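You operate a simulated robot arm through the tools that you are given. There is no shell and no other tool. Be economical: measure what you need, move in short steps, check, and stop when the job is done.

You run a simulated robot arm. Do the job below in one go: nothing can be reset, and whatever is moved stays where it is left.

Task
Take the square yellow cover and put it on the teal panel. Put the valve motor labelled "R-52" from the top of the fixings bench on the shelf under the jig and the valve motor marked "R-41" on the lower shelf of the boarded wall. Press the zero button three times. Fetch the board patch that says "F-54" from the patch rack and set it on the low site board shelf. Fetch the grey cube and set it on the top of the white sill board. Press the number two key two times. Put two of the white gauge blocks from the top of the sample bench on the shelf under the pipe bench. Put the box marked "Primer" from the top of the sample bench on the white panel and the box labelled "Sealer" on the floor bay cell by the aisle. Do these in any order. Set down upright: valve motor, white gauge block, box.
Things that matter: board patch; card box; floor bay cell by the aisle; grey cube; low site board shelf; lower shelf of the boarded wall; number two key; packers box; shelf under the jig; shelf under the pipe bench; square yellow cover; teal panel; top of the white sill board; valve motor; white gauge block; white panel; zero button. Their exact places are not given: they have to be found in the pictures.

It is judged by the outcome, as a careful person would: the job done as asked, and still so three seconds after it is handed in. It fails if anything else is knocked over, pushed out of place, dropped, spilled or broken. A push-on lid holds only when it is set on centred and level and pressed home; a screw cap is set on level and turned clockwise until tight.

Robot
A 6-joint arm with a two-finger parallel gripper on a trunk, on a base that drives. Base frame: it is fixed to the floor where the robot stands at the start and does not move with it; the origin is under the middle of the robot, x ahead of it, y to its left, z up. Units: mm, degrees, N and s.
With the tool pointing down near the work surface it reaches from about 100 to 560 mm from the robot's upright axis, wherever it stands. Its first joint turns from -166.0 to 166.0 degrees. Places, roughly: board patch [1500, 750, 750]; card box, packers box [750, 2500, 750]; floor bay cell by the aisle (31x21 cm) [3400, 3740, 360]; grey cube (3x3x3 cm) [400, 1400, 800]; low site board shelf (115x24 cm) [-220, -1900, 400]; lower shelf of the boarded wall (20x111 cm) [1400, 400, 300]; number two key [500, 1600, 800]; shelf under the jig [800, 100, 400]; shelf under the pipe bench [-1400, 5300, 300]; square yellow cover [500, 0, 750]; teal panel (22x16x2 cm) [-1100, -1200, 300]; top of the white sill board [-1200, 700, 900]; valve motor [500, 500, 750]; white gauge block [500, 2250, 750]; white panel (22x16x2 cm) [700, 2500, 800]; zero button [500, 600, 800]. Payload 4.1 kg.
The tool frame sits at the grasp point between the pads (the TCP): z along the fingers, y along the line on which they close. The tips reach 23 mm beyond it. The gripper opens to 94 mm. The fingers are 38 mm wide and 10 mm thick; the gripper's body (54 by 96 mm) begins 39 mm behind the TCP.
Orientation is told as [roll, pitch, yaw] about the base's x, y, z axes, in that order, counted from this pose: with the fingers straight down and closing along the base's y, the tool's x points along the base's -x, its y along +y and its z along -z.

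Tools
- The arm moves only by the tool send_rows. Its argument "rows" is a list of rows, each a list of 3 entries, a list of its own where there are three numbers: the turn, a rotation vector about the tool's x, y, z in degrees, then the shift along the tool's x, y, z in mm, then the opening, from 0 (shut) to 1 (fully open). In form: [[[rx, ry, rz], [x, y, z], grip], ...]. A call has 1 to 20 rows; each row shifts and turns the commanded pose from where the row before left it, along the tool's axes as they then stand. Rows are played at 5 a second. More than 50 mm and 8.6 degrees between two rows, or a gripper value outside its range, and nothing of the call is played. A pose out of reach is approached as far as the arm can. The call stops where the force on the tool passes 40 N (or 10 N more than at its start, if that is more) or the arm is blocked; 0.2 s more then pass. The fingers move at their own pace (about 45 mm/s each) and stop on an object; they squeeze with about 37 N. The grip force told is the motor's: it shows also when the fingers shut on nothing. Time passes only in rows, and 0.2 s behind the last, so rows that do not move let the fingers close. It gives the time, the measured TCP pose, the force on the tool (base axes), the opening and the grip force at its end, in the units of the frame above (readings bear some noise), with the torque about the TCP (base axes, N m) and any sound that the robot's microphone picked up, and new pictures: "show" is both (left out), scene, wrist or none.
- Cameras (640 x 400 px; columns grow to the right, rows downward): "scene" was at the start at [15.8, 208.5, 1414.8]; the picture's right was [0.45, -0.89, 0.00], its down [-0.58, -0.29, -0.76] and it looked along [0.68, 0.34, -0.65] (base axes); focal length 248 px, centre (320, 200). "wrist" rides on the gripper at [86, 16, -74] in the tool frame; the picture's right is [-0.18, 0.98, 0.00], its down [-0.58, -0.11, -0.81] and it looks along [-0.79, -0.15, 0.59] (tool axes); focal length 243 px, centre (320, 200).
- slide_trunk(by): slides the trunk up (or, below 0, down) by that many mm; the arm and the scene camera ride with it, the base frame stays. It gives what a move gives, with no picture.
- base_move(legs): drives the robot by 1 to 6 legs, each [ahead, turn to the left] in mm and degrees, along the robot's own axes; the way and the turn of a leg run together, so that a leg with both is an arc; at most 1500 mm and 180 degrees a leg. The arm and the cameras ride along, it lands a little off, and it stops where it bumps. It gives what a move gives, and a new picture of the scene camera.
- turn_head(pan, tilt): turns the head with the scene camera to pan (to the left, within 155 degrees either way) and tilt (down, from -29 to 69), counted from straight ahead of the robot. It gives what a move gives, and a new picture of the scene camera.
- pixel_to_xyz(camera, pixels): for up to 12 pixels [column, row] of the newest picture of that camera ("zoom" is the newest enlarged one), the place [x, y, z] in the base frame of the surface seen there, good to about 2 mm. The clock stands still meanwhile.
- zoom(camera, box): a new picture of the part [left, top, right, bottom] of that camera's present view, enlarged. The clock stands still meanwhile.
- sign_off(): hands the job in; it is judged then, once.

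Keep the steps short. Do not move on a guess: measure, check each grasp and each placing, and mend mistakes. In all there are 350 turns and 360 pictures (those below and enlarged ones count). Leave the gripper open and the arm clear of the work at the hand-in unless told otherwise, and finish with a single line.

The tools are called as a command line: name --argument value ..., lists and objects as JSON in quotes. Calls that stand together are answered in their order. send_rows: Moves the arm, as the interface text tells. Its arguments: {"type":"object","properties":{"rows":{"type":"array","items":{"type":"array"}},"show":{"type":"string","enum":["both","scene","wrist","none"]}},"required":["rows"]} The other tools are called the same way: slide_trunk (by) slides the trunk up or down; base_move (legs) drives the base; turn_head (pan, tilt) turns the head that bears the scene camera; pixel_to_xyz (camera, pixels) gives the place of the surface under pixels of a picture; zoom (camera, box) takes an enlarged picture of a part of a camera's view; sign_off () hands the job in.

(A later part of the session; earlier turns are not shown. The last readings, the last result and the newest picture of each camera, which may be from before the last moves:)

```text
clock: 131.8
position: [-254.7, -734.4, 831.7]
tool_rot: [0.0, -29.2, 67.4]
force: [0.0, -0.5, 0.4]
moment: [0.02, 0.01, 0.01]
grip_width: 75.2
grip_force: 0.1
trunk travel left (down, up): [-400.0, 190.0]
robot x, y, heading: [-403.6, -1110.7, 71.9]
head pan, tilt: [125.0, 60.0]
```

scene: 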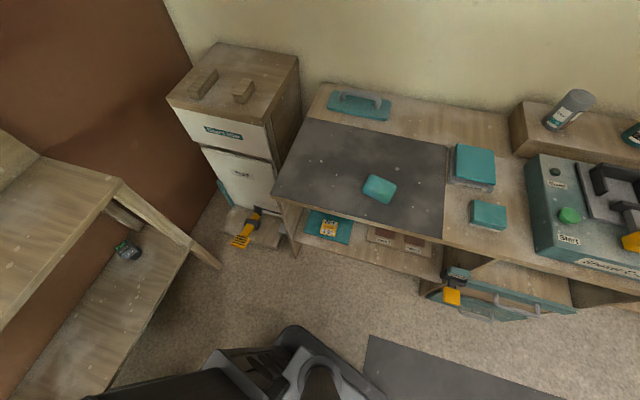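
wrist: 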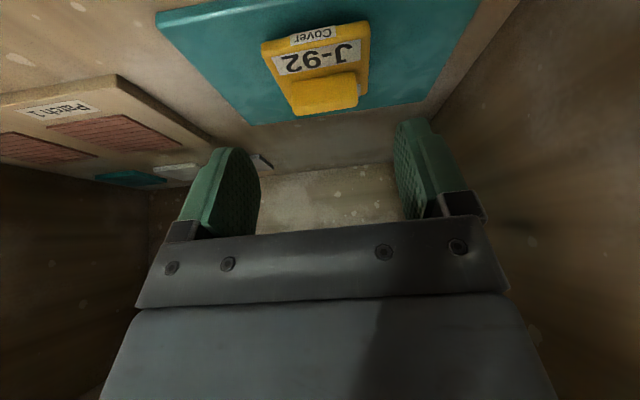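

base_move --legs '[[0, -1.7], [1000, 0], [547, 0], [0, 19.8]]'

turn_head --pan -85 --tilt 50

```text
clock: 141.3
position: [150.8, 761.0, 832.5]
tool_rot: [-0.1, -29.3, 85.0]
force: [0.7, 0.3, -0.3]
moment: [-0.03, -0.01, 0.01]
grip_width: 75.4
grip_force: 0.1
trunk travel left (down, up): [-400.0, 190.0]
robot x, y, heading: [123.1, 358.8, 89.7]
head pan, tilt: [125.0, 60.0]
```

scene: 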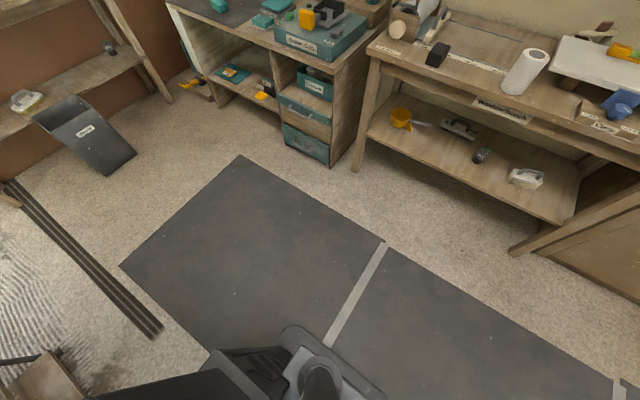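

```text
clock: 144.3
position: [152.8, 761.5, 832.8]
tool_rot: [-0.1, -29.2, 85.0]
force: [0.1, 0.1, 0.6]
moment: [0.02, 0.01, -0.01]
grip_width: 75.2
grip_force: 0.1
trunk travel left (down, up): [-400.0, 190.0]
robot x, y, heading: [122.7, 358.0, 90.0]
head pan, tilt: [-85.0, 50.0]
```

scene: 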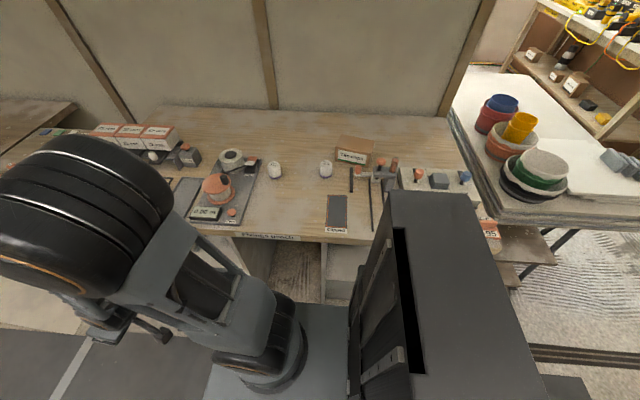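

I measure R-41, and also the plaster table for the route behind the partition.

pixel_to_xyz --camera "scene" --pixels '[[326, 166], [326, 163], [326, 174], [320, 168], [332, 168], [452, 110], [505, 215], [620, 218], [550, 70], [470, 60], [520, 260], [560, 240]]'

zoom --camera "scene" --box '[300, 130, 430, 210]'

```text
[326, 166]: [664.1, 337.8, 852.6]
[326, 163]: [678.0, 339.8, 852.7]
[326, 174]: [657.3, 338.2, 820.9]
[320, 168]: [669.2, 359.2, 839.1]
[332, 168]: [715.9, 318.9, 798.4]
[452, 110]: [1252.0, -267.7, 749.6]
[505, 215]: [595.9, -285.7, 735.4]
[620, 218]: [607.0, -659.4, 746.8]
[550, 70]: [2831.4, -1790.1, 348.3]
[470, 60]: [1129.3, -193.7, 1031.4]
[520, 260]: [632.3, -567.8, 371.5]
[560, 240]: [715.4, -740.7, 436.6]
```

```text
4.92 times, centred on (365, 170) of scene
```

zoom: 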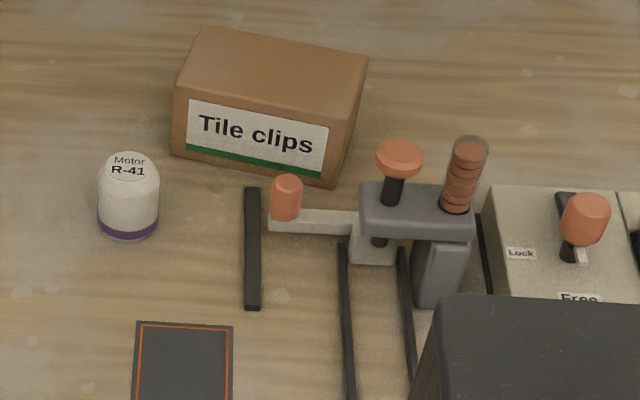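

pixel_to_xyz --camera "scene" --pixels '[[336, 161], [337, 152], [351, 172], [352, 190], [355, 165], [345, 163]]'

```text
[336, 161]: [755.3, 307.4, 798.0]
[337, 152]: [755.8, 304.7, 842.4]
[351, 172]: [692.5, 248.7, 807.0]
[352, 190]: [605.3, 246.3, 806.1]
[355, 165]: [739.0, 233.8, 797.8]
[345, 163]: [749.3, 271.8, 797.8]
```

Clear around R-41. I lift the arm 130, then swing it right 84° over the bench.

send_rows --rows '[[[0, 0, 0], [-21.2, 0, -37.8], 0.7], [[0, 0, 0], [-21.2, 0, -37.8], 0.7], [[0, 0, 0], [-21.2, 0, -37.8], 0.7], [[3.42, 0, 6.11], [1.9, -49.2, -1.1], 0.7], [[3.42, 0, 6.11], [1.9, -49.2, -1.1], 0.7], [[3.42, 0, 6.11], [1.9, -49.2, -1.1], 0.7], [[3.42, 0, 6.11], [1.9, -49.2, -1.1], 0.7], [[3.42, 0, 6.11], [1.9, -49.2, -1.1], 0.7], [[3.42, 0, 6.11], [1.9, -49.2, -1.1], 0.7], [[3.42, 0, 6.11], [1.9, -49.2, -1.1], 0.7], [[3.42, 0, 6.11], [1.9, -49.2, -1.1], 0.7], [[3.42, 0, 6.11], [1.9, -49.2, -1.1], 0.7], [[3.42, 0, 6.11], [1.9, -49.2, -1.1], 0.7], [[3.42, 0, 6.11], [1.9, -49.2, -1.1], 0.7], [[3.42, 0, 6.11], [1.9, -49.2, -1.1], 0.7], [[0, 0, 0], [0, 0, 0], 0.7]]'

```text
clock: 147.7
position: [525.9, 370.7, 961.3]
tool_rot: [-0.1, -29.3, 0.9]
force: [0.2, 0.4, 0.6]
moment: [-0.03, -0.01, -0.03]
grip_width: 65.9
grip_force: 0.0
trunk travel left (down, up): [-400.0, 190.0]
robot x, y, heading: [128.8, 361.0, 89.7]
head pan, tilt: [-85.0, 50.0]
```

scene: 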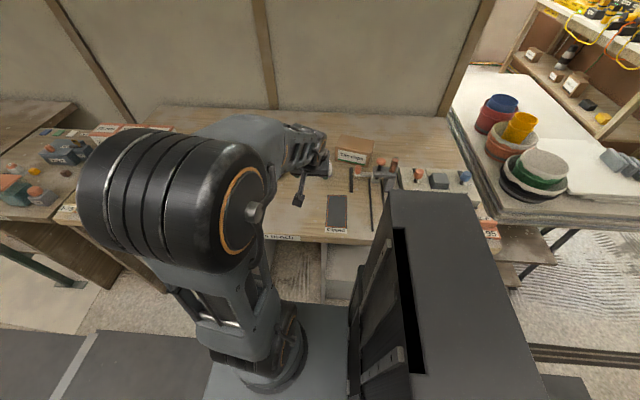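
wrist: 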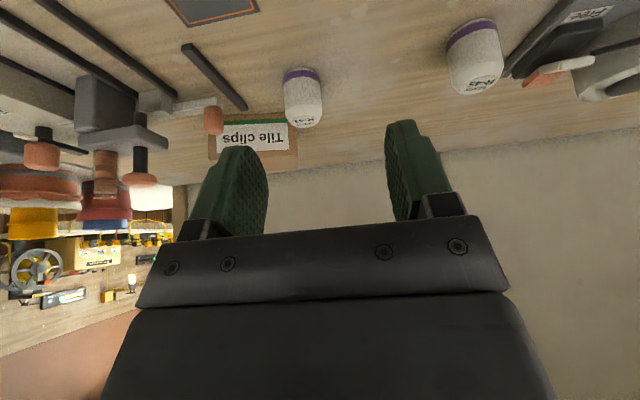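

pixel_to_xyz --camera "wrist" --pixels '[[284, 95], [303, 95], [322, 95], [303, 72], [303, 120], [295, 118], [312, 118]]'

```text
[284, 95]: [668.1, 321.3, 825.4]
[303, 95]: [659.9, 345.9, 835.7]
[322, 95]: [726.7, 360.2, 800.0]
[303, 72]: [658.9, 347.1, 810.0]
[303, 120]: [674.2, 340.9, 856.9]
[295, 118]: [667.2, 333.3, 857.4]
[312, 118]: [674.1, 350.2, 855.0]
```

Centre of R-41 ≈(680,342). I move to the pre-grasp and advance in the same call, then close.

send_rows --rows '[[[0, 0, 0], [-23.4, -10.2, 22.5], 0.7], [[0, 0, 0], [-23.4, -10.2, 22.5], 0.7], [[0, 0, 0], [-23.4, -10.2, 22.5], 0.7], [[0, 0, 0], [0, 0, 40], 0.7], [[0, 0, 0], [0, 0, 30], 0.7], [[0, 0, 0], [0, 0, 0], 0.7]]'

```text
clock: 149.1
position: [656.2, 345.5, 876.5]
tool_rot: [-0.1, -29.4, 0.9]
force: [0.1, 0.3, -0.1]
moment: [0.02, -0.01, 0.01]
grip_width: 65.7
grip_force: 0.1
trunk travel left (down, up): [-400.0, 190.0]
robot x, y, heading: [122.4, 359.1, 89.6]
head pan, tilt: [-85.0, 50.0]
```

scene: 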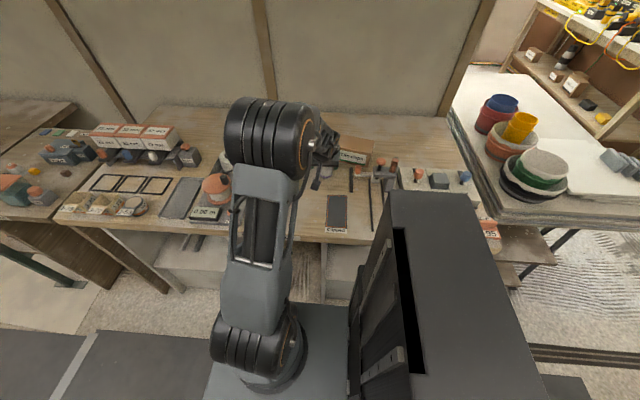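
wrist: 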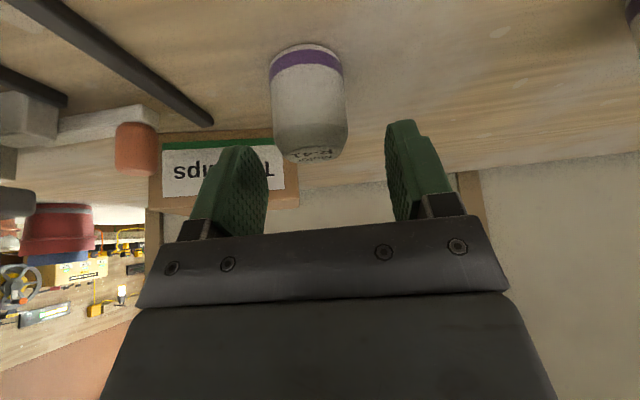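

send_rows --rows '[[[0, 0, 0], [0.5, -3.5, 25], 0.7], [[0, 0, 0], [0.5, 0, 25], 0.7], [[0, 0, 0], [0, 0, 0], 0.7], [[0, 0, 0], [0, 0, 0], 0], [[0, 0, 0], [0, 0, 0], 0], [[0, 0, 0], [0, 0, 0], 0], [[0, 0, 0], [0, 0, 0], 0]]' --show "wrist"

```text
clock: 150.7
position: [680.1, 341.4, 835.2]
tool_rot: [-0.1, -29.2, 0.9]
force: [-0.6, 0.4, -0.2]
moment: [0.0, 0.0, -0.01]
grip_width: 43.2
grip_force: 36.8
trunk travel left (down, up): [-400.0, 190.0]
robot x, y, heading: [124.0, 358.7, 89.7]
head pan, tilt: [-85.0, 50.0]
```

wrist: 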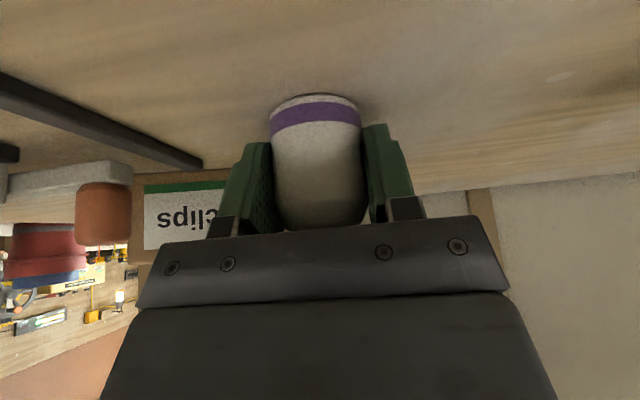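

R-41 held (43 mm, bottom 35 below TCP). I lift and retract to ~400 mm radius, then swing the arm back toward the robot's front.

send_rows --rows '[[[0, 0, 0], [-21.2, 0, -37.8], 0], [[0, 0, 0], [-21.2, 0, -37.8], 0], [[0, 0, 0], [-21.2, 0, -37.8], 0], [[0, 0, 0], [34.9, 0, -19.6], 0], [[0, 0, 0], [34.9, 0, -19.6], 0], [[0, 0, 0], [34.9, 0, -19.6], 0], [[0, 0, 0], [31.4, 0, -17.6], 0], [[-3.42, 0, -6.11], [1.9, 49.2, -1.1], 0], [[-3.42, 0, -6.11], [1.9, 49.2, -1.1], 0], [[-3.42, 0, -6.11], [1.9, 49.2, -1.1], 0], [[-3.42, 0, -6.11], [1.9, 49.2, -1.1], 0], [[-3.42, 0, -6.11], [1.9, 49.2, -1.1], 0], [[-3.42, 0, -6.11], [1.9, 49.2, -1.1], 0], [[-3.42, 0, -6.11], [1.9, 49.2, -1.1], 0], [[-3.42, 0, -6.11], [1.9, 49.2, -1.1], 0], [[-3.42, 0, -6.11], [1.9, 49.2, -1.1], 0], [[-3.42, 0, -6.11], [1.9, 49.2, -1.1], 0], [[0, 0, 0], [0, 0, 0], 0]]' --show "none"

base_move --legs '[[-1400, 0]]'

turn_head --pan -75 --tilt 25

```text
clock: 154.5
position: [254.4, 716.5, 964.3]
tool_rot: [-0.1, -29.2, 71.2]
force: [-0.1, 0.3, -1.8]
moment: [0.0, -0.02, 0.0]
grip_width: 43.1
grip_force: 36.7
trunk travel left (down, up): [-400.0, 190.0]
robot x, y, heading: [121.9, 357.5, 89.9]
head pan, tilt: [-85.0, 50.0]
```

```text
clock: 161.5
position: [251.2, -688.2, 963.4]
tool_rot: [-0.1, -29.3, 71.2]
force: [-0.2, 0.2, -0.9]
moment: [-0.04, -0.01, -0.03]
grip_width: 43.3
grip_force: 36.9
trunk travel left (down, up): [-400.0, 190.0]
robot x, y, heading: [120.3, -1045.6, 89.7]
head pan, tilt: [-85.0, 50.0]
```

scene: 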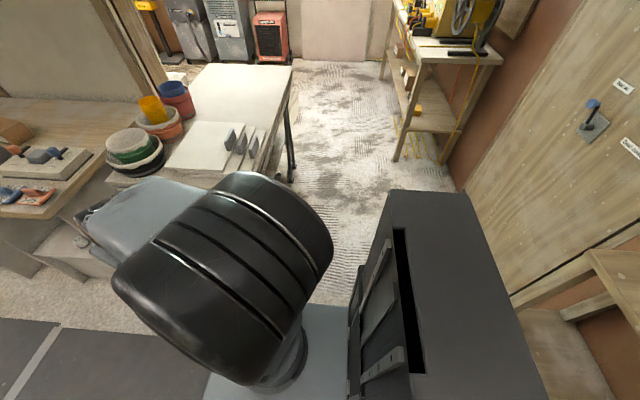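

```text
clock: 162.4
position: [250.6, -688.1, 964.7]
tool_rot: [-0.1, -29.3, 71.1]
force: [0.1, 0.4, -1.1]
moment: [0.03, 0.01, 0.02]
grip_width: 43.2
grip_force: 37.2
trunk travel left (down, up): [-400.0, 190.0]
robot x, y, heading: [117.7, -1044.0, 89.6]
head pan, tilt: [-75.0, 25.0]
```

scene: 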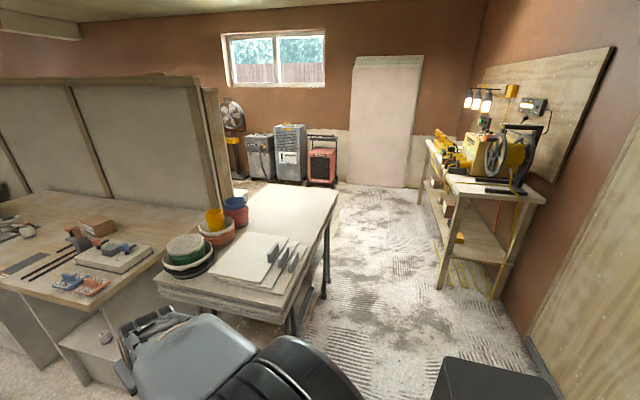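

I measure the table's corners and the yellow bench to plan the passage.

pixel_to_xyz --camera "scene" --pixels '[[338, 192], [285, 310], [325, 290], [437, 285], [495, 295], [205, 150], [225, 170], [240, 195], [260, 178], [285, 180], [320, 185], [400, 215]]'

```text
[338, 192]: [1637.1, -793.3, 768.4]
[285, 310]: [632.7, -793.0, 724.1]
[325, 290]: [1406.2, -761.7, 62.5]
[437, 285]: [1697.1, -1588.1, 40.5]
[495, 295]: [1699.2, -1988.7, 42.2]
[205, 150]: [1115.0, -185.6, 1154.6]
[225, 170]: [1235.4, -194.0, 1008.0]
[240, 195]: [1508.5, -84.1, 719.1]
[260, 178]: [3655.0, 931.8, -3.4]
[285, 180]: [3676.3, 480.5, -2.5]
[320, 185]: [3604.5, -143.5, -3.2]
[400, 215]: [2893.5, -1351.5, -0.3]
```

Corridor between table (y≥−793) and yellow bench (y≤−1588) is ~800 wide. I turn right and drive through in the middle to x≈2050.

base_move --legs '[[0, -94], [1000, 0], [935, 0], [0, 94]]'

turn_head --pan 40 --tilt 25

```text
clock: 180.2
position: [2198.1, -867.0, 964.5]
tool_rot: [-0.1, -29.2, 70.2]
force: [0.3, 0.0, -1.0]
moment: [-0.03, 0.01, 0.0]
grip_width: 43.0
grip_force: 37.1
trunk travel left (down, up): [-400.0, 190.0]
robot x, y, heading: [2063.9, -1219.2, 89.0]
head pan, tilt: [-75.0, 25.0]
```

scene: 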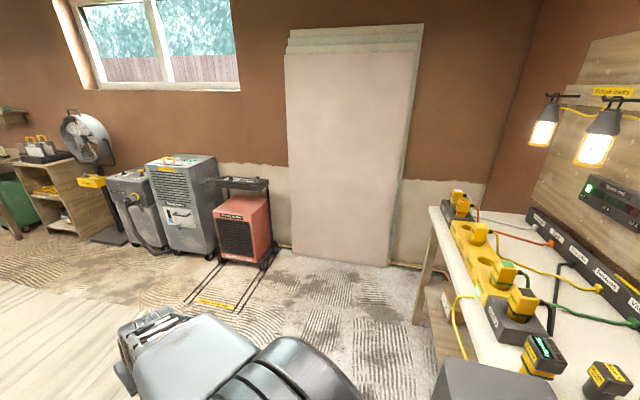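

```text
clock: 182.1
position: [2198.2, -865.8, 963.8]
tool_rot: [-0.1, -29.1, 70.3]
force: [-0.2, 0.0, -2.1]
moment: [0.0, 0.0, 0.0]
grip_width: 42.5
grip_force: 37.2
trunk travel left (down, up): [-400.0, 190.0]
robot x, y, heading: [2062.1, -1222.5, 88.9]
head pan, tilt: [40.0, 25.0]
```

scene: 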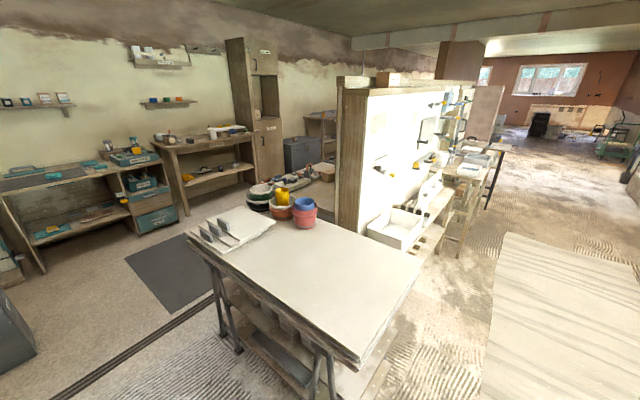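

zoom --camera "scene" --box '[350, 80, 530, 280]'

pixel_to_xyz --camera "scene" --pixels '[[395, 240], [420, 245], [440, 250], [400, 225], [450, 190], [475, 175], [415, 260], [355, 250], [470, 210]]'

```text
2.00 times, centred on (440, 180) of scene
```

zoom: 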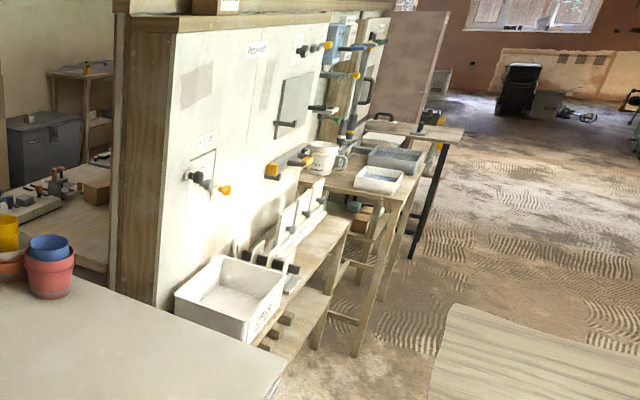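

```text
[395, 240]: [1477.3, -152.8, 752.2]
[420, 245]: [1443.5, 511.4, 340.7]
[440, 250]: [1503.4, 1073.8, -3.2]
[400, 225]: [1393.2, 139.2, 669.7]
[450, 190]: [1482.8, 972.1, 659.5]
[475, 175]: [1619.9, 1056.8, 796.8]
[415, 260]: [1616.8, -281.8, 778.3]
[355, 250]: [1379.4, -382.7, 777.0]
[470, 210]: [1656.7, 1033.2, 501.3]
```

pixel_to_xyz --camera "scene" --pixels '[[510, 240], [490, 380], [505, 300], [420, 300], [425, 290], [395, 390]]'

```text
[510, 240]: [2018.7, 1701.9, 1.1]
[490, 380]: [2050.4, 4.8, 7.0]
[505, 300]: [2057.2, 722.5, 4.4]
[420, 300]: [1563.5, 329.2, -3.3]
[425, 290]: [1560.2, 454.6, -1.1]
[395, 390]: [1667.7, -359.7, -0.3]
```

The boarded wall has an upper shelf with a white tray and the patch rack, and a lower shelf (z≈340). I turn round and reverse north so the wall is on my right-hand side.

base_move --legs '[[0, -173.9], [-1200, 0], [0, 7], [-540, 0], [0, -12.1]]'

turn_head --pan -80 --tilt 50

```text
clock: 187.8
position: [2187.2, -1578.6, 964.0]
tool_rot: [0.2, -29.4, -70.1]
force: [1.2, 5.4, 4.5]
moment: [-0.05, 0.1, -0.09]
grip_width: 42.8
grip_force: 37.2
trunk travel left (down, up): [-400.0, 190.0]
robot x, y, heading: [2064.3, -1221.3, -51.5]
head pan, tilt: [40.0, 25.0]
stopped in leg 1: the force on the tool passed its limit at 68 N (the readings are from after the stop); the commanded pose is now the measured one
```

scene: 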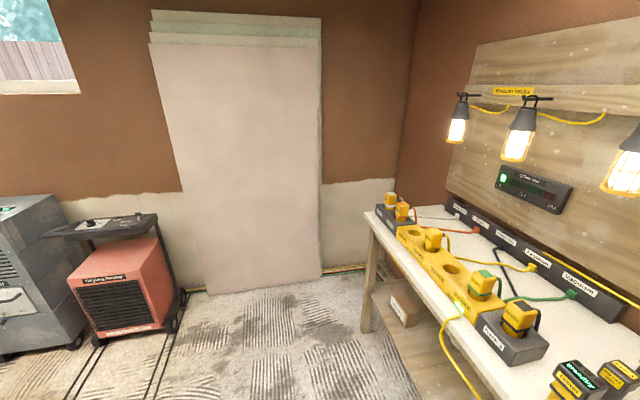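

```text
clock: 189.8
position: [2187.6, -1580.6, 965.2]
tool_rot: [0.3, -29.2, -70.1]
force: [3.6, 4.8, 6.5]
moment: [-0.16, 0.1, -0.02]
grip_width: 42.7
grip_force: 37.0
trunk travel left (down, up): [-400.0, 190.0]
robot x, y, heading: [2063.7, -1219.3, -51.5]
head pan, tilt: [-80.0, 50.0]
```

scene: 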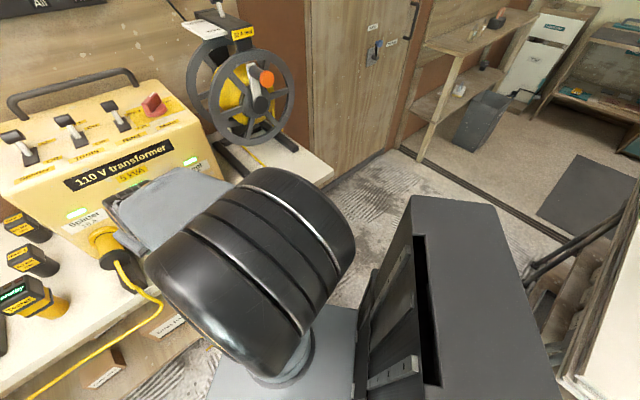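

The arm touched the transformer on the yellow bench. I turn back left at once and inspect.

base_move --legs '[[0, 50]]'

turn_head --pan -75 --tilt 35

```text
clock: 192.4
position: [2415.8, -1361.8, 964.9]
tool_rot: [0.2, -29.2, -20.8]
force: [0.1, 0.0, -0.1]
moment: [-0.01, -0.01, -0.01]
grip_width: 42.4
grip_force: 37.1
trunk travel left (down, up): [-400.0, 190.0]
robot x, y, heading: [2059.1, -1225.2, -2.5]
head pan, tilt: [-80.0, 50.0]
```

scene: 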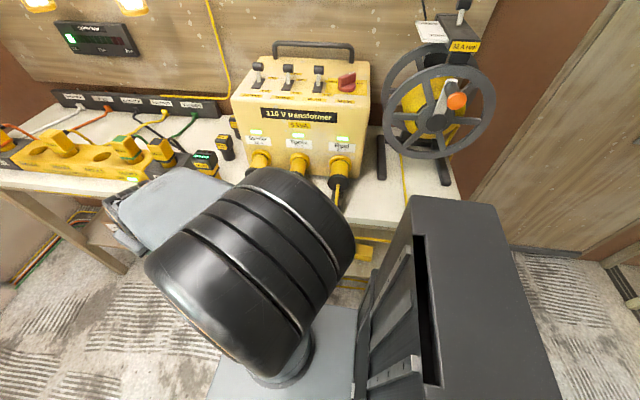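

```text
clock: 193.2
position: [2416.4, -1361.1, 965.1]
tool_rot: [0.2, -29.1, -20.8]
force: [0.9, -0.3, -1.5]
moment: [0.03, 0.0, 0.01]
grip_width: 43.0
grip_force: 37.2
trunk travel left (down, up): [-400.0, 190.0]
robot x, y, heading: [2064.6, -1219.9, -2.4]
head pan, tilt: [-75.0, 35.0]
```

scene: 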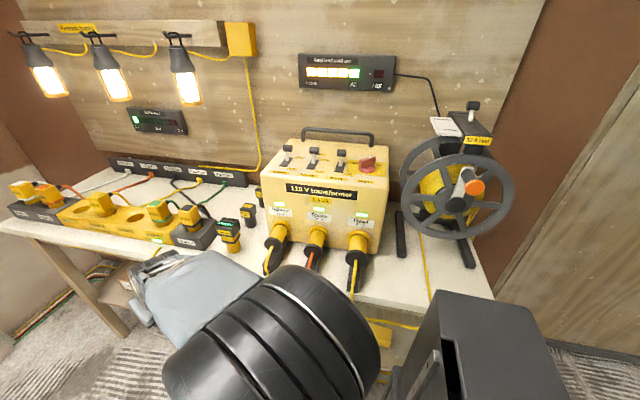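

Nothing looks displaced and the motor is still held. I go the safe way: turn left to north, drive clear of benches, then turn round there.

base_move --legs '[[0, 97.4], [1000, 0]]'

base_move --legs '[[0, 100], [0, 85.4], [-740, 0], [0, -10.4]]'

turn_head --pan -80 --tilt 50

```text
clock: 202.4
position: [2072.2, 140.0, 964.4]
tool_rot: [0.2, -29.2, 76.5]
force: [0.0, 0.1, -1.7]
moment: [-0.01, -0.01, 0.01]
grip_width: 42.5
grip_force: 37.3
trunk travel left (down, up): [-400.0, 190.0]
robot x, y, heading: [1983.3, -228.8, 95.0]
head pan, tilt: [-75.0, 35.0]
```

scene: 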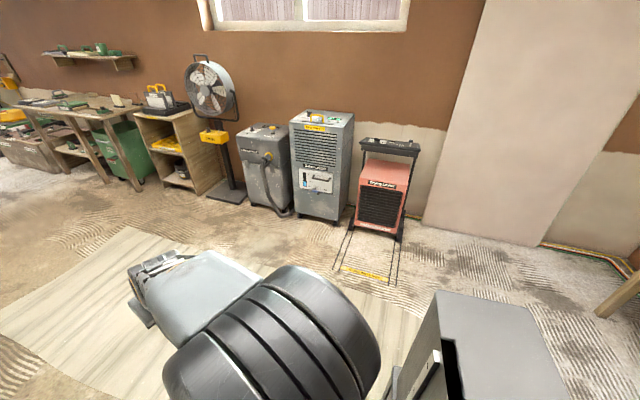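

```text
clock: 215.0
position: [1714.7, 129.3, 965.6]
tool_rot: [0.2, -29.3, -107.6]
force: [-0.1, 0.0, -0.8]
moment: [-0.02, 0.0, 0.02]
grip_width: 42.5
grip_force: 36.5
trunk travel left (down, up): [-400.0, 190.0]
robot x, y, heading: [1834.8, 492.5, -89.3]
head pan, tilt: [-75.0, 35.0]
```

scene: 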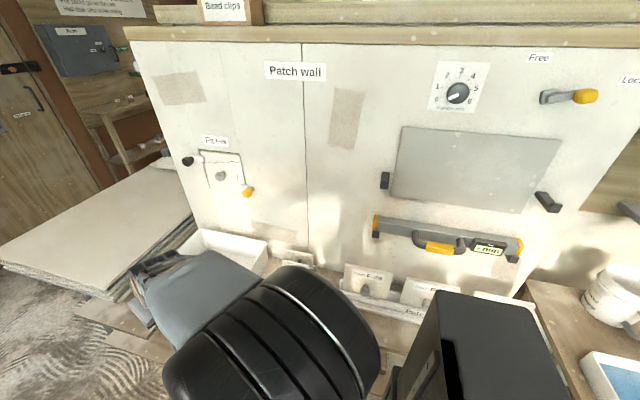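

```text
clock: 215.8
position: [1714.3, 128.9, 964.7]
tool_rot: [0.2, -29.3, -107.6]
force: [-0.6, 0.0, -0.7]
moment: [0.0, 0.02, 0.01]
grip_width: 42.5
grip_force: 37.1
trunk travel left (down, up): [-400.0, 190.0]
robot x, y, heading: [1837.6, 489.7, -89.4]
head pan, tilt: [-80.0, 50.0]
```

scene: 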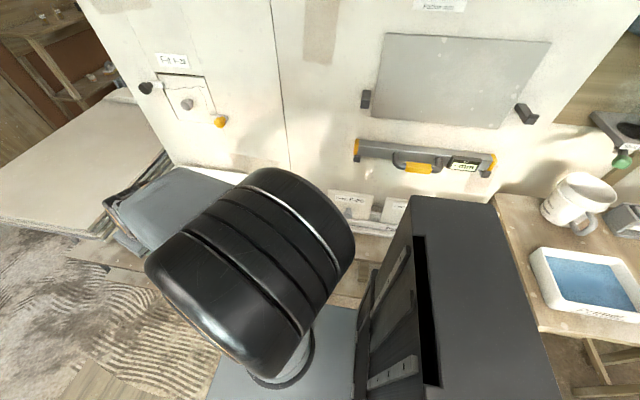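

turn_head --pan -55 --tilt 62

pixel_to_xyz --camera "scene" --pixels '[[60, 130], [150, 130], [250, 110], [330, 130], [360, 100], [100, 200], [60, 250], [330, 150], [340, 170], [200, 100]]'

```text
clock: 216.7
position: [1714.9, 129.4, 964.6]
tool_rot: [0.2, -29.2, -107.6]
force: [0.3, 0.2, -0.7]
moment: [0.01, -0.01, -0.01]
grip_width: 42.6
grip_force: 36.9
trunk travel left (down, up): [-400.0, 190.0]
robot x, y, heading: [1837.0, 492.1, -89.0]
head pan, tilt: [-55.0, 62.0]
```

scene: 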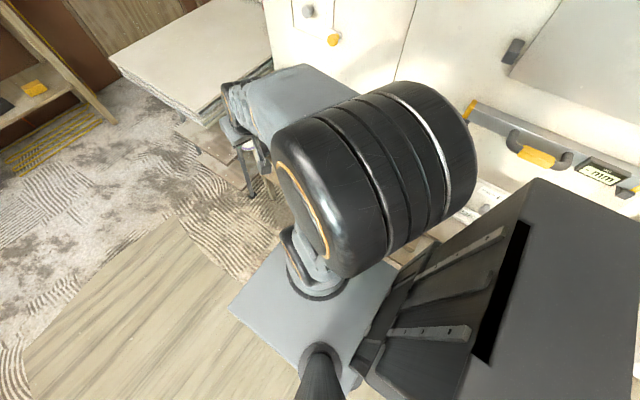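

```text
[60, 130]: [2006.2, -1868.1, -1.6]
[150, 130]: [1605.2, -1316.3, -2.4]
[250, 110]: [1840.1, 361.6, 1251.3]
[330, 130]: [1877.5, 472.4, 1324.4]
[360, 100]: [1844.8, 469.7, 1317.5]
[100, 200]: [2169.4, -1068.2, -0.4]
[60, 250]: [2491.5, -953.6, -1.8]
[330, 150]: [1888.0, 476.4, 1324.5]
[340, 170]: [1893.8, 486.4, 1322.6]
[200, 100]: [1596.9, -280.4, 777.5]
```

The arm hides the shelf. I swing it to az 215° at height to look with the wrist camera.

send_rows --rows '[[[2.93, 0, 5.23], [2.5, -39.9, -1.4], 0], [[2.93, 0, 5.23], [2.5, -39.9, -1.4], 0], [[2.93, 0, 5.23], [2.5, -39.9, -1.4], 0], [[2.93, 0, 5.23], [2.5, -39.9, -1.4], 0], [[2.93, 0, 5.23], [2.5, -39.9, -1.4], 0], [[2.93, 0, 5.23], [2.5, -39.9, -1.4], 0], [[0, 0, 0], [0, 0, 0], 0]]'

```text
clock: 218.3
position: [1525.5, 270.8, 961.2]
tool_rot: [0.2, -29.1, -143.7]
force: [-0.4, -0.9, -0.4]
moment: [0.02, -0.04, 0.01]
grip_width: 42.5
grip_force: 36.7
trunk travel left (down, up): [-400.0, 190.0]
robot x, y, heading: [1830.8, 488.2, -89.3]
head pan, tilt: [-55.0, 62.0]
```

scene: 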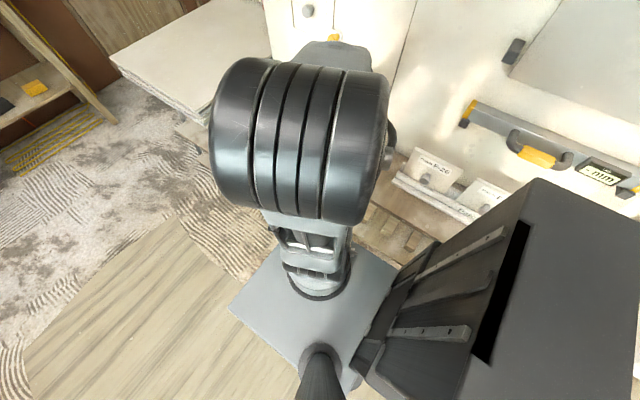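
wrist: 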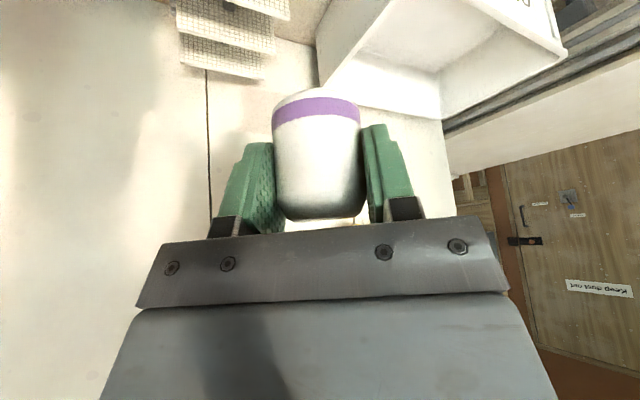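

zoom --camera "scene" --box '[340, 120, 560, 270]'

pixel_to_xyz --camera "scene" --pixels '[[365, 235], [390, 220], [410, 240], [390, 180], [430, 175], [440, 205], [180, 128], [200, 160], [395, 255], [375, 250]]'

```text
2.67 times, centred on (450, 195) of scene
```

zoom: 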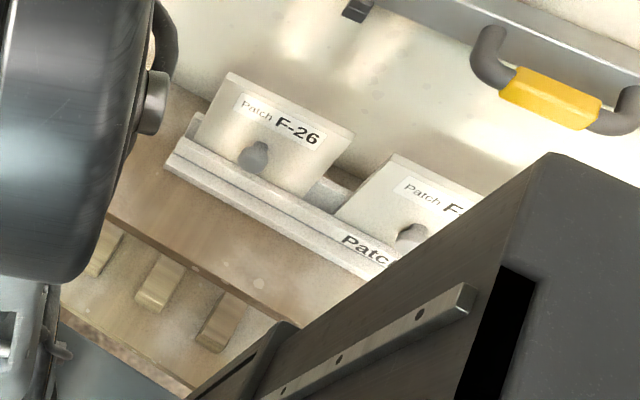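

```text
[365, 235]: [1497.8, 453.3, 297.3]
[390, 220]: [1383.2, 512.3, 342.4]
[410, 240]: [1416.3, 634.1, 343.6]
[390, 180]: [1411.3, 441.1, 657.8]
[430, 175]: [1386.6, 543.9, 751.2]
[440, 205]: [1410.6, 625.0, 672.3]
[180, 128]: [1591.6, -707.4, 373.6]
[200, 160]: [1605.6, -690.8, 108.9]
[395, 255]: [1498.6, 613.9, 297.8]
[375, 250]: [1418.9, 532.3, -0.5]
```

zoom --camera "scene" --box '[170, 90, 290, 240]'

pixel_to_xyz --camera "scene" --pixels '[[235, 215], [245, 225], [255, 235], [258, 225], [205, 150], [350, 240], [355, 225], [262, 215]]'

```text
2.67 times, centred on (230, 165) of scene
```

zoom: 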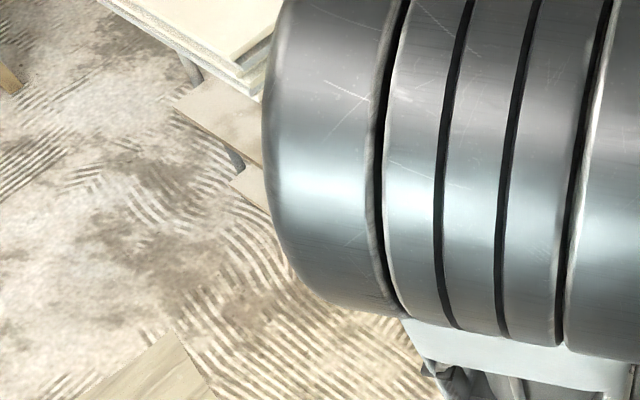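

```text
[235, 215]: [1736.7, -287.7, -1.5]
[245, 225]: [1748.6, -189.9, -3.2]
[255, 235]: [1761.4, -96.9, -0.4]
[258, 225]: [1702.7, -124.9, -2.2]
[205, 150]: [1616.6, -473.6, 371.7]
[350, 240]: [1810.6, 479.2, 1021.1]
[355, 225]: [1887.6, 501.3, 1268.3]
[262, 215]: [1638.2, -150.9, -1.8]
```

I swing back out to az 232° so the arm is clear of the shelves, then lower the trunk and look.

send_rows --rows '[[[-2.79, 0, -4.97], [1, 37.6, -0.6], 0], [[-2.79, 0, -4.97], [1, 37.6, -0.6], 0], [[-2.79, 0, -4.97], [1, 37.6, -0.6], 0], [[0, 0, 0], [0, 0, 0], 0]]' --show "none"

slide_trunk --by -400

send_rows --rows '[[[0, 0, 0], [0, 0, 0], 0]]'

```text
clock: 219.3
position: [1603.7, 190.8, 962.8]
tool_rot: [0.2, -29.2, -126.4]
force: [0.7, -0.7, -1.1]
moment: [0.02, -0.01, -0.02]
grip_width: 42.3
grip_force: 36.8
trunk travel left (down, up): [-400.0, 190.0]
robot x, y, heading: [1832.9, 487.9, -89.0]
head pan, tilt: [-55.0, 62.0]
```

```text
clock: 223.1
position: [1604.5, 190.7, 562.2]
tool_rot: [0.2, -29.2, -126.5]
force: [0.1, -0.9, -0.6]
moment: [-0.02, -0.03, -0.03]
grip_width: 42.2
grip_force: 37.1
trunk travel left (down, up): [0.0, 590.0]
robot x, y, heading: [1832.0, 488.5, -89.1]
head pan, tilt: [-55.0, 62.0]
```

```text
clock: 223.5
position: [1603.1, 191.2, 562.4]
tool_rot: [0.2, -29.2, -126.5]
force: [-0.1, 0.8, -0.3]
moment: [0.01, -0.02, -0.04]
grip_width: 42.2
grip_force: 36.8
trunk travel left (down, up): [0.0, 590.0]
robot x, y, heading: [1834.9, 491.3, -89.0]
head pan, tilt: [-55.0, 62.0]
```

scene: 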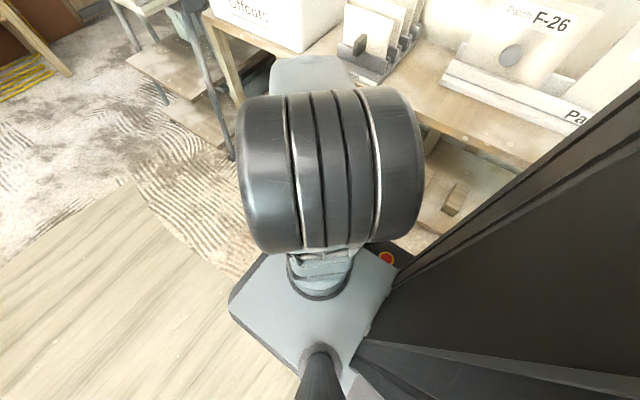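
wrist: 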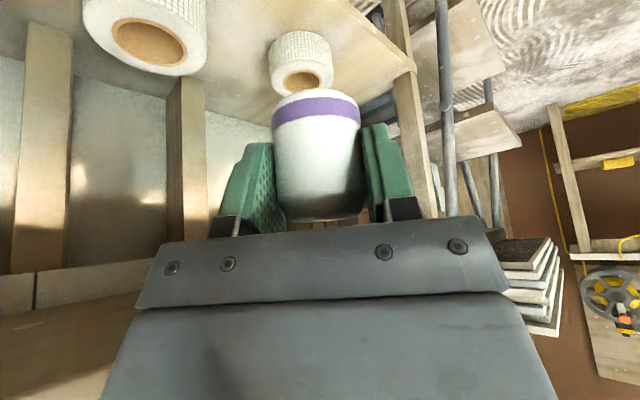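

The lower shelf bears two tape rolls. I measure them and the free space.

pixel_to_xyz --camera "wrist" --pixels '[[150, 20], [150, 60], [300, 50], [300, 90], [230, 50], [220, 90], [370, 60], [408, 65], [340, 20], [250, 110], [40, 30], [50, 100]]'

pixel_to_xyz --camera "scene" --pixels '[[445, 190], [450, 215], [425, 215], [440, 240], [470, 160], [430, 110], [380, 80], [310, 65]]'

zoom --camera "scene" --box '[390, 100, 560, 250]'

```text
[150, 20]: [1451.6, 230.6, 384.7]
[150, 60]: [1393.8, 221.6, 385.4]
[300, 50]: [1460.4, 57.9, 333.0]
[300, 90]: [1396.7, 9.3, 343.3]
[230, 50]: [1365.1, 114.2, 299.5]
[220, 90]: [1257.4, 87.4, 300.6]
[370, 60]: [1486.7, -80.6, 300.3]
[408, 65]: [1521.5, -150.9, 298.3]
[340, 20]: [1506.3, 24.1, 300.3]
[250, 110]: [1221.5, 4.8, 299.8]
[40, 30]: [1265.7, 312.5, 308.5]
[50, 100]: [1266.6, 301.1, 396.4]
```

```text
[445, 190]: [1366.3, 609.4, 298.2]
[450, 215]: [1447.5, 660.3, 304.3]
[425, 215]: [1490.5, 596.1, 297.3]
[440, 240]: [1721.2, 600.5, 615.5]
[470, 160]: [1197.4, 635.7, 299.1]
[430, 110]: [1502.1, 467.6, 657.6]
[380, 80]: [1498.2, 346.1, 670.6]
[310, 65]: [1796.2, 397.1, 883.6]
```

```text
2.67 times, centred on (475, 175) of scene
```

zoom: 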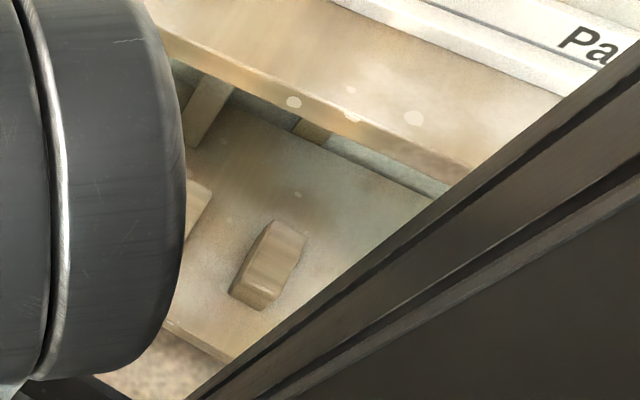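

Rolls stand at y≈15–270; free spot near y≈−85. I'll face the wall squarely: drive to about (2030,−85) heading 180.

base_move --legs '[[0, 17.8], [607, 0], [0, -108.8]]'

send_rows --rows '[[[-2.79, 0, -4.97], [1, 37.6, -0.6], 0], [[-2.79, 0, -4.97], [1, 37.6, -0.6], 0], [[-2.79, 0, -4.97], [1, 37.6, -0.6], 0], [[-2.79, 0, -4.97], [1, 37.6, -0.6], 0], [[-2.79, 0, -4.97], [1, 37.6, -0.6], 0], [[-2.79, 0, -4.97], [1, 37.6, -0.6], 0], [[0, 0, 0], [0, 0, 0], 0]]' --show "none"

turn_head --pan 10 --tilt 50

```text
clock: 232.5
position: [1738.2, 154.0, 563.2]
tool_rot: [0.2, -29.2, 141.2]
force: [0.0, 0.6, -1.4]
moment: [-0.03, -0.04, 0.01]
grip_width: 42.2
grip_force: 37.5
trunk travel left (down, up): [0.0, 590.0]
robot x, y, heading: [2028.9, -85.6, 178.7]
head pan, tilt: [-55.0, 62.0]
```

scene: 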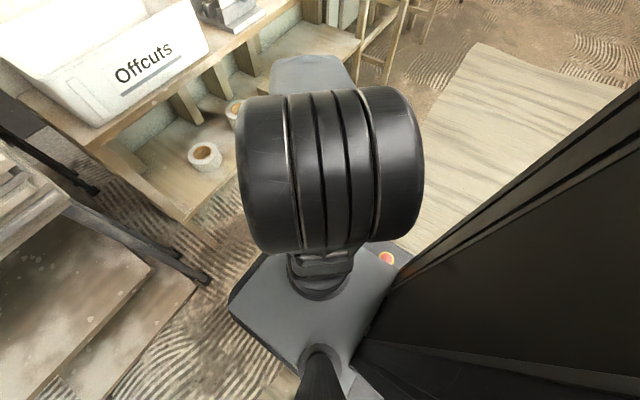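

```text
clock: 234.1
position: [1654.0, -49.9, 564.7]
tool_rot: [0.2, -29.2, 175.5]
force: [0.4, -0.5, -1.0]
moment: [-0.01, -0.02, -0.03]
grip_width: 42.2
grip_force: 36.8
trunk travel left (down, up): [0.0, 590.0]
robot x, y, heading: [2030.5, -87.4, 178.4]
head pan, tilt: [-55.0, 62.0]
```

```text
clock: 235.5
position: [1654.4, -49.9, 565.6]
tool_rot: [0.4, -29.3, 175.4]
force: [-0.6, 0.5, -1.1]
moment: [0.0, 0.0, 0.01]
grip_width: 41.9
grip_force: 37.5
trunk travel left (down, up): [0.0, 590.0]
robot x, y, heading: [2029.7, -85.6, 178.5]
head pan, tilt: [10.0, 50.0]
```

scene: 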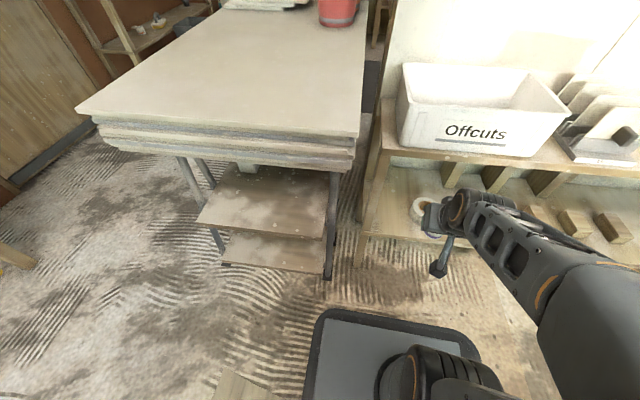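

Good view. I measure the free space left of the tape roll at (395,210).

zoom --camera "scene" --box '[340, 110, 500, 290]'

pixel_to_xyz --camera "scene" --pixels '[[395, 190], [395, 210], [395, 230], [375, 220], [415, 205], [425, 200], [410, 222], [362, 240], [395, 150], [395, 160], [385, 175]]'

```text
2.22 times, centred on (420, 200) of scene
```

zoom: 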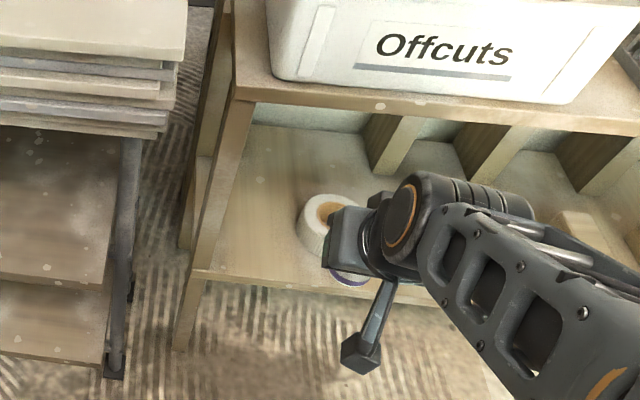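

```text
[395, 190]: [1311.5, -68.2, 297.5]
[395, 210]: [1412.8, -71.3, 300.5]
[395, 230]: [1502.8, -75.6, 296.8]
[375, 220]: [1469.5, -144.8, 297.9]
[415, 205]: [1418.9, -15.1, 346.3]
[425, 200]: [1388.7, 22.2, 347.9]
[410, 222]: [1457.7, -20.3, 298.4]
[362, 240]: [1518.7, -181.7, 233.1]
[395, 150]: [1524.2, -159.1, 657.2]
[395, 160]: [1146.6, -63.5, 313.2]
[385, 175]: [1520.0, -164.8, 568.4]
```

Free spot at about (1425,−88). I align to it, extend a little and lower in front of the shelf.

send_rows --rows '[[[-2.93, 0, -5.23], [1, 39.6, -0.6], 0], [[0, 0, 0], [-32.3, 0, 18.1], 0], [[0, 0, 0], [18.6, 0, 33.2], 0], [[0, 0, 0], [18.6, 0, 33.2], 0], [[0, 0, 0], [18.6, 0, 33.2], 0], [[0, 0, 0], [18.6, 0, 33.2], 0], [[0, 0, 0], [0, 0, 0], 0]]' --show "scene"

```text
clock: 237.1
position: [1613.9, -92.5, 410.7]
tool_rot: [0.4, -29.4, -178.6]
force: [0.0, -0.6, -0.4]
moment: [0.01, 0.03, -0.01]
grip_width: 42.2
grip_force: 37.3
trunk travel left (down, up): [0.0, 590.0]
robot x, y, heading: [2024.9, -90.5, 178.6]
head pan, tilt: [10.0, 50.0]
```

scene: 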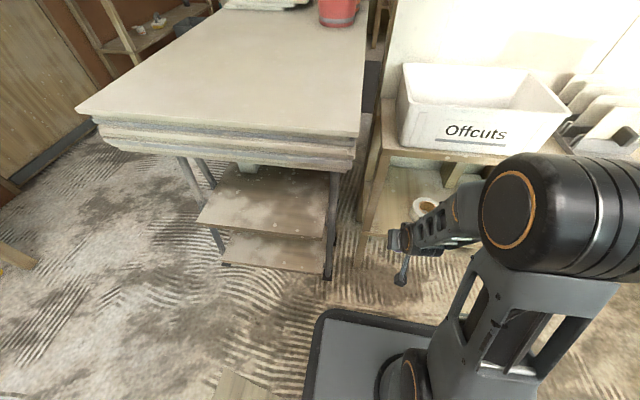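

base_move --legs '[[125, 0]]'

send_rows --rows '[[[0, 0, 0], [-27, 0, 15.1], 0], [[0, 0, 0], [-27, 0, 15.1], 0], [[0, 0, 0], [14.6, 0, 26.2], 0], [[0, 0, 0], [14.6, 0, 26.2], 0], [[0, 0, 0], [0, 0, 0], 0]]'

```text
clock: 238.4
position: [1487.2, -89.9, 410.4]
tool_rot: [0.3, -29.4, -178.5]
force: [0.1, 0.2, -0.8]
moment: [0.0, -0.01, 0.01]
grip_width: 42.1
grip_force: 37.3
trunk travel left (down, up): [0.0, 590.0]
robot x, y, heading: [1897.4, -83.3, 178.6]
head pan, tilt: [10.0, 50.0]
```

scene: 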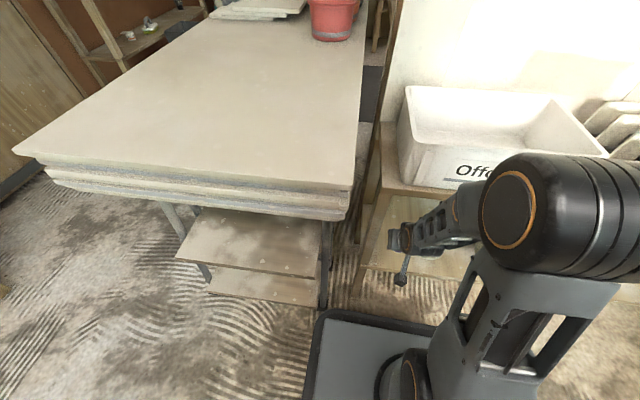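

```text
clock: 239.6
position: [1432.7, -90.2, 356.0]
tool_rot: [0.2, -29.7, -178.5]
force: [-0.3, -0.5, -0.9]
moment: [0.01, -0.02, 0.01]
grip_width: 42.1
grip_force: 36.9
trunk travel left (down, up): [0.0, 590.0]
robot x, y, heading: [1903.7, -82.4, 178.8]
head pan, tilt: [10.0, 50.0]
```

scene: 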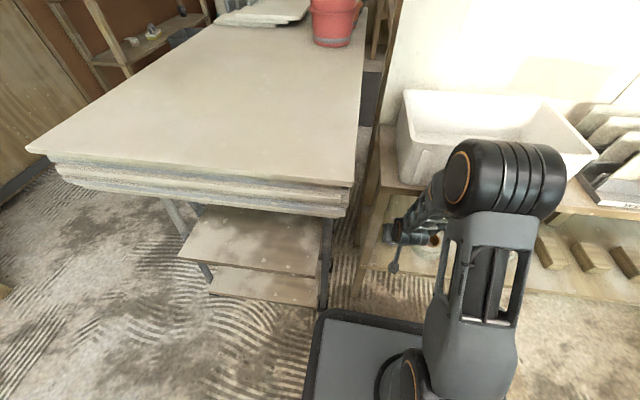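
wrist: 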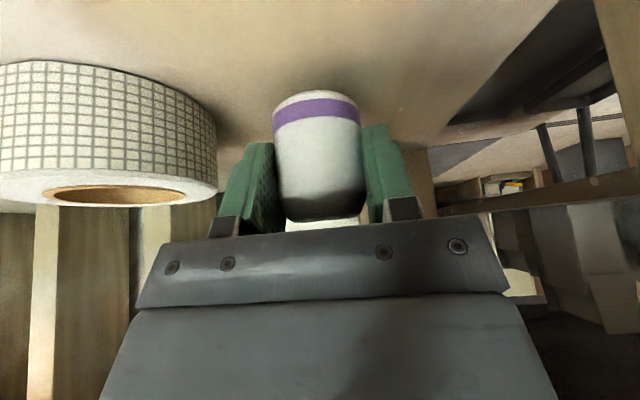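

The roll is near the left finger; I shift 8 mm away from it and lower to touch.

send_rows --rows '[[[0, 0, 0], [0, 8, 0], 0], [[0, 0, 0], [8.8, 0, 15.7], 0], [[0, 0, 0], [1.2, 0, 2.2], 0], [[0, 0, 0], [0.75, 0, 1.3], 0], [[0, 0, 0], [0.5, 0, 0.87], 0], [[0, 0, 0], [0, 0, 0], 0]]' --show "none"

```text
clock: 241.0
position: [1428.7, -100.9, 336.5]
tool_rot: [0.2, -30.3, -178.4]
force: [7.5, -7.6, 27.3]
moment: [-0.04, 0.08, 0.04]
grip_width: 42.3
grip_force: 36.5
trunk travel left (down, up): [0.0, 590.0]
robot x, y, heading: [1900.8, -85.4, 178.9]
head pan, tilt: [10.0, 50.0]
```

Firm contact. I ease 1 mm, open to 56 mm and back out.

send_rows --rows '[[[0, 0, 0], [-0.6, 0, -1], 0], [[0, 0, 0], [0, 0, 0], 0.58], [[0, 0, 0], [0, 0, 0], 0.58], [[0, 0, 0], [0, 0, 0], 0.58], [[0, 0, 0], [0, 0, -25], 0.58], [[0, 0, 0], [0, 0, -35], 0.58], [[0, 0, 0], [0, 0, -20], 0.58]]'

```text
clock: 242.6
position: [1464.0, -100.2, 398.3]
tool_rot: [0.3, -29.3, -178.4]
force: [-0.2, -0.8, -0.1]
moment: [0.06, -0.01, -0.03]
grip_width: 54.4
grip_force: 0.0
trunk travel left (down, up): [0.0, 590.0]
robot x, y, heading: [1899.1, -81.9, 179.0]
head pan, tilt: [10.0, 50.0]
```

scene: 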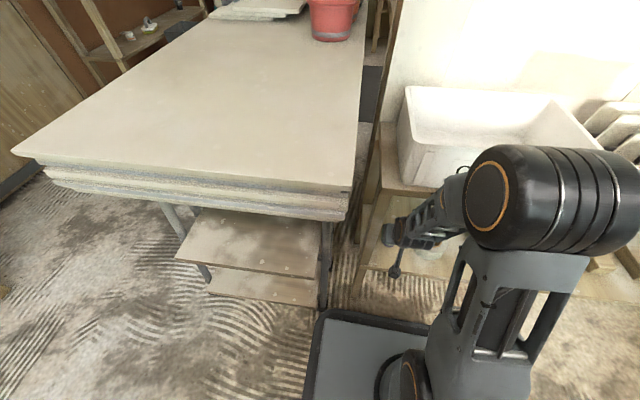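
wrist: 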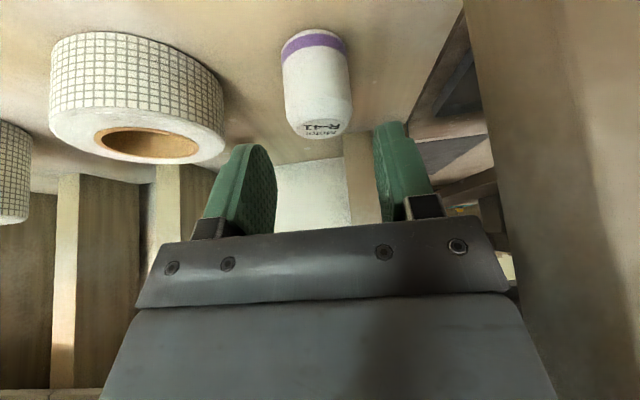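

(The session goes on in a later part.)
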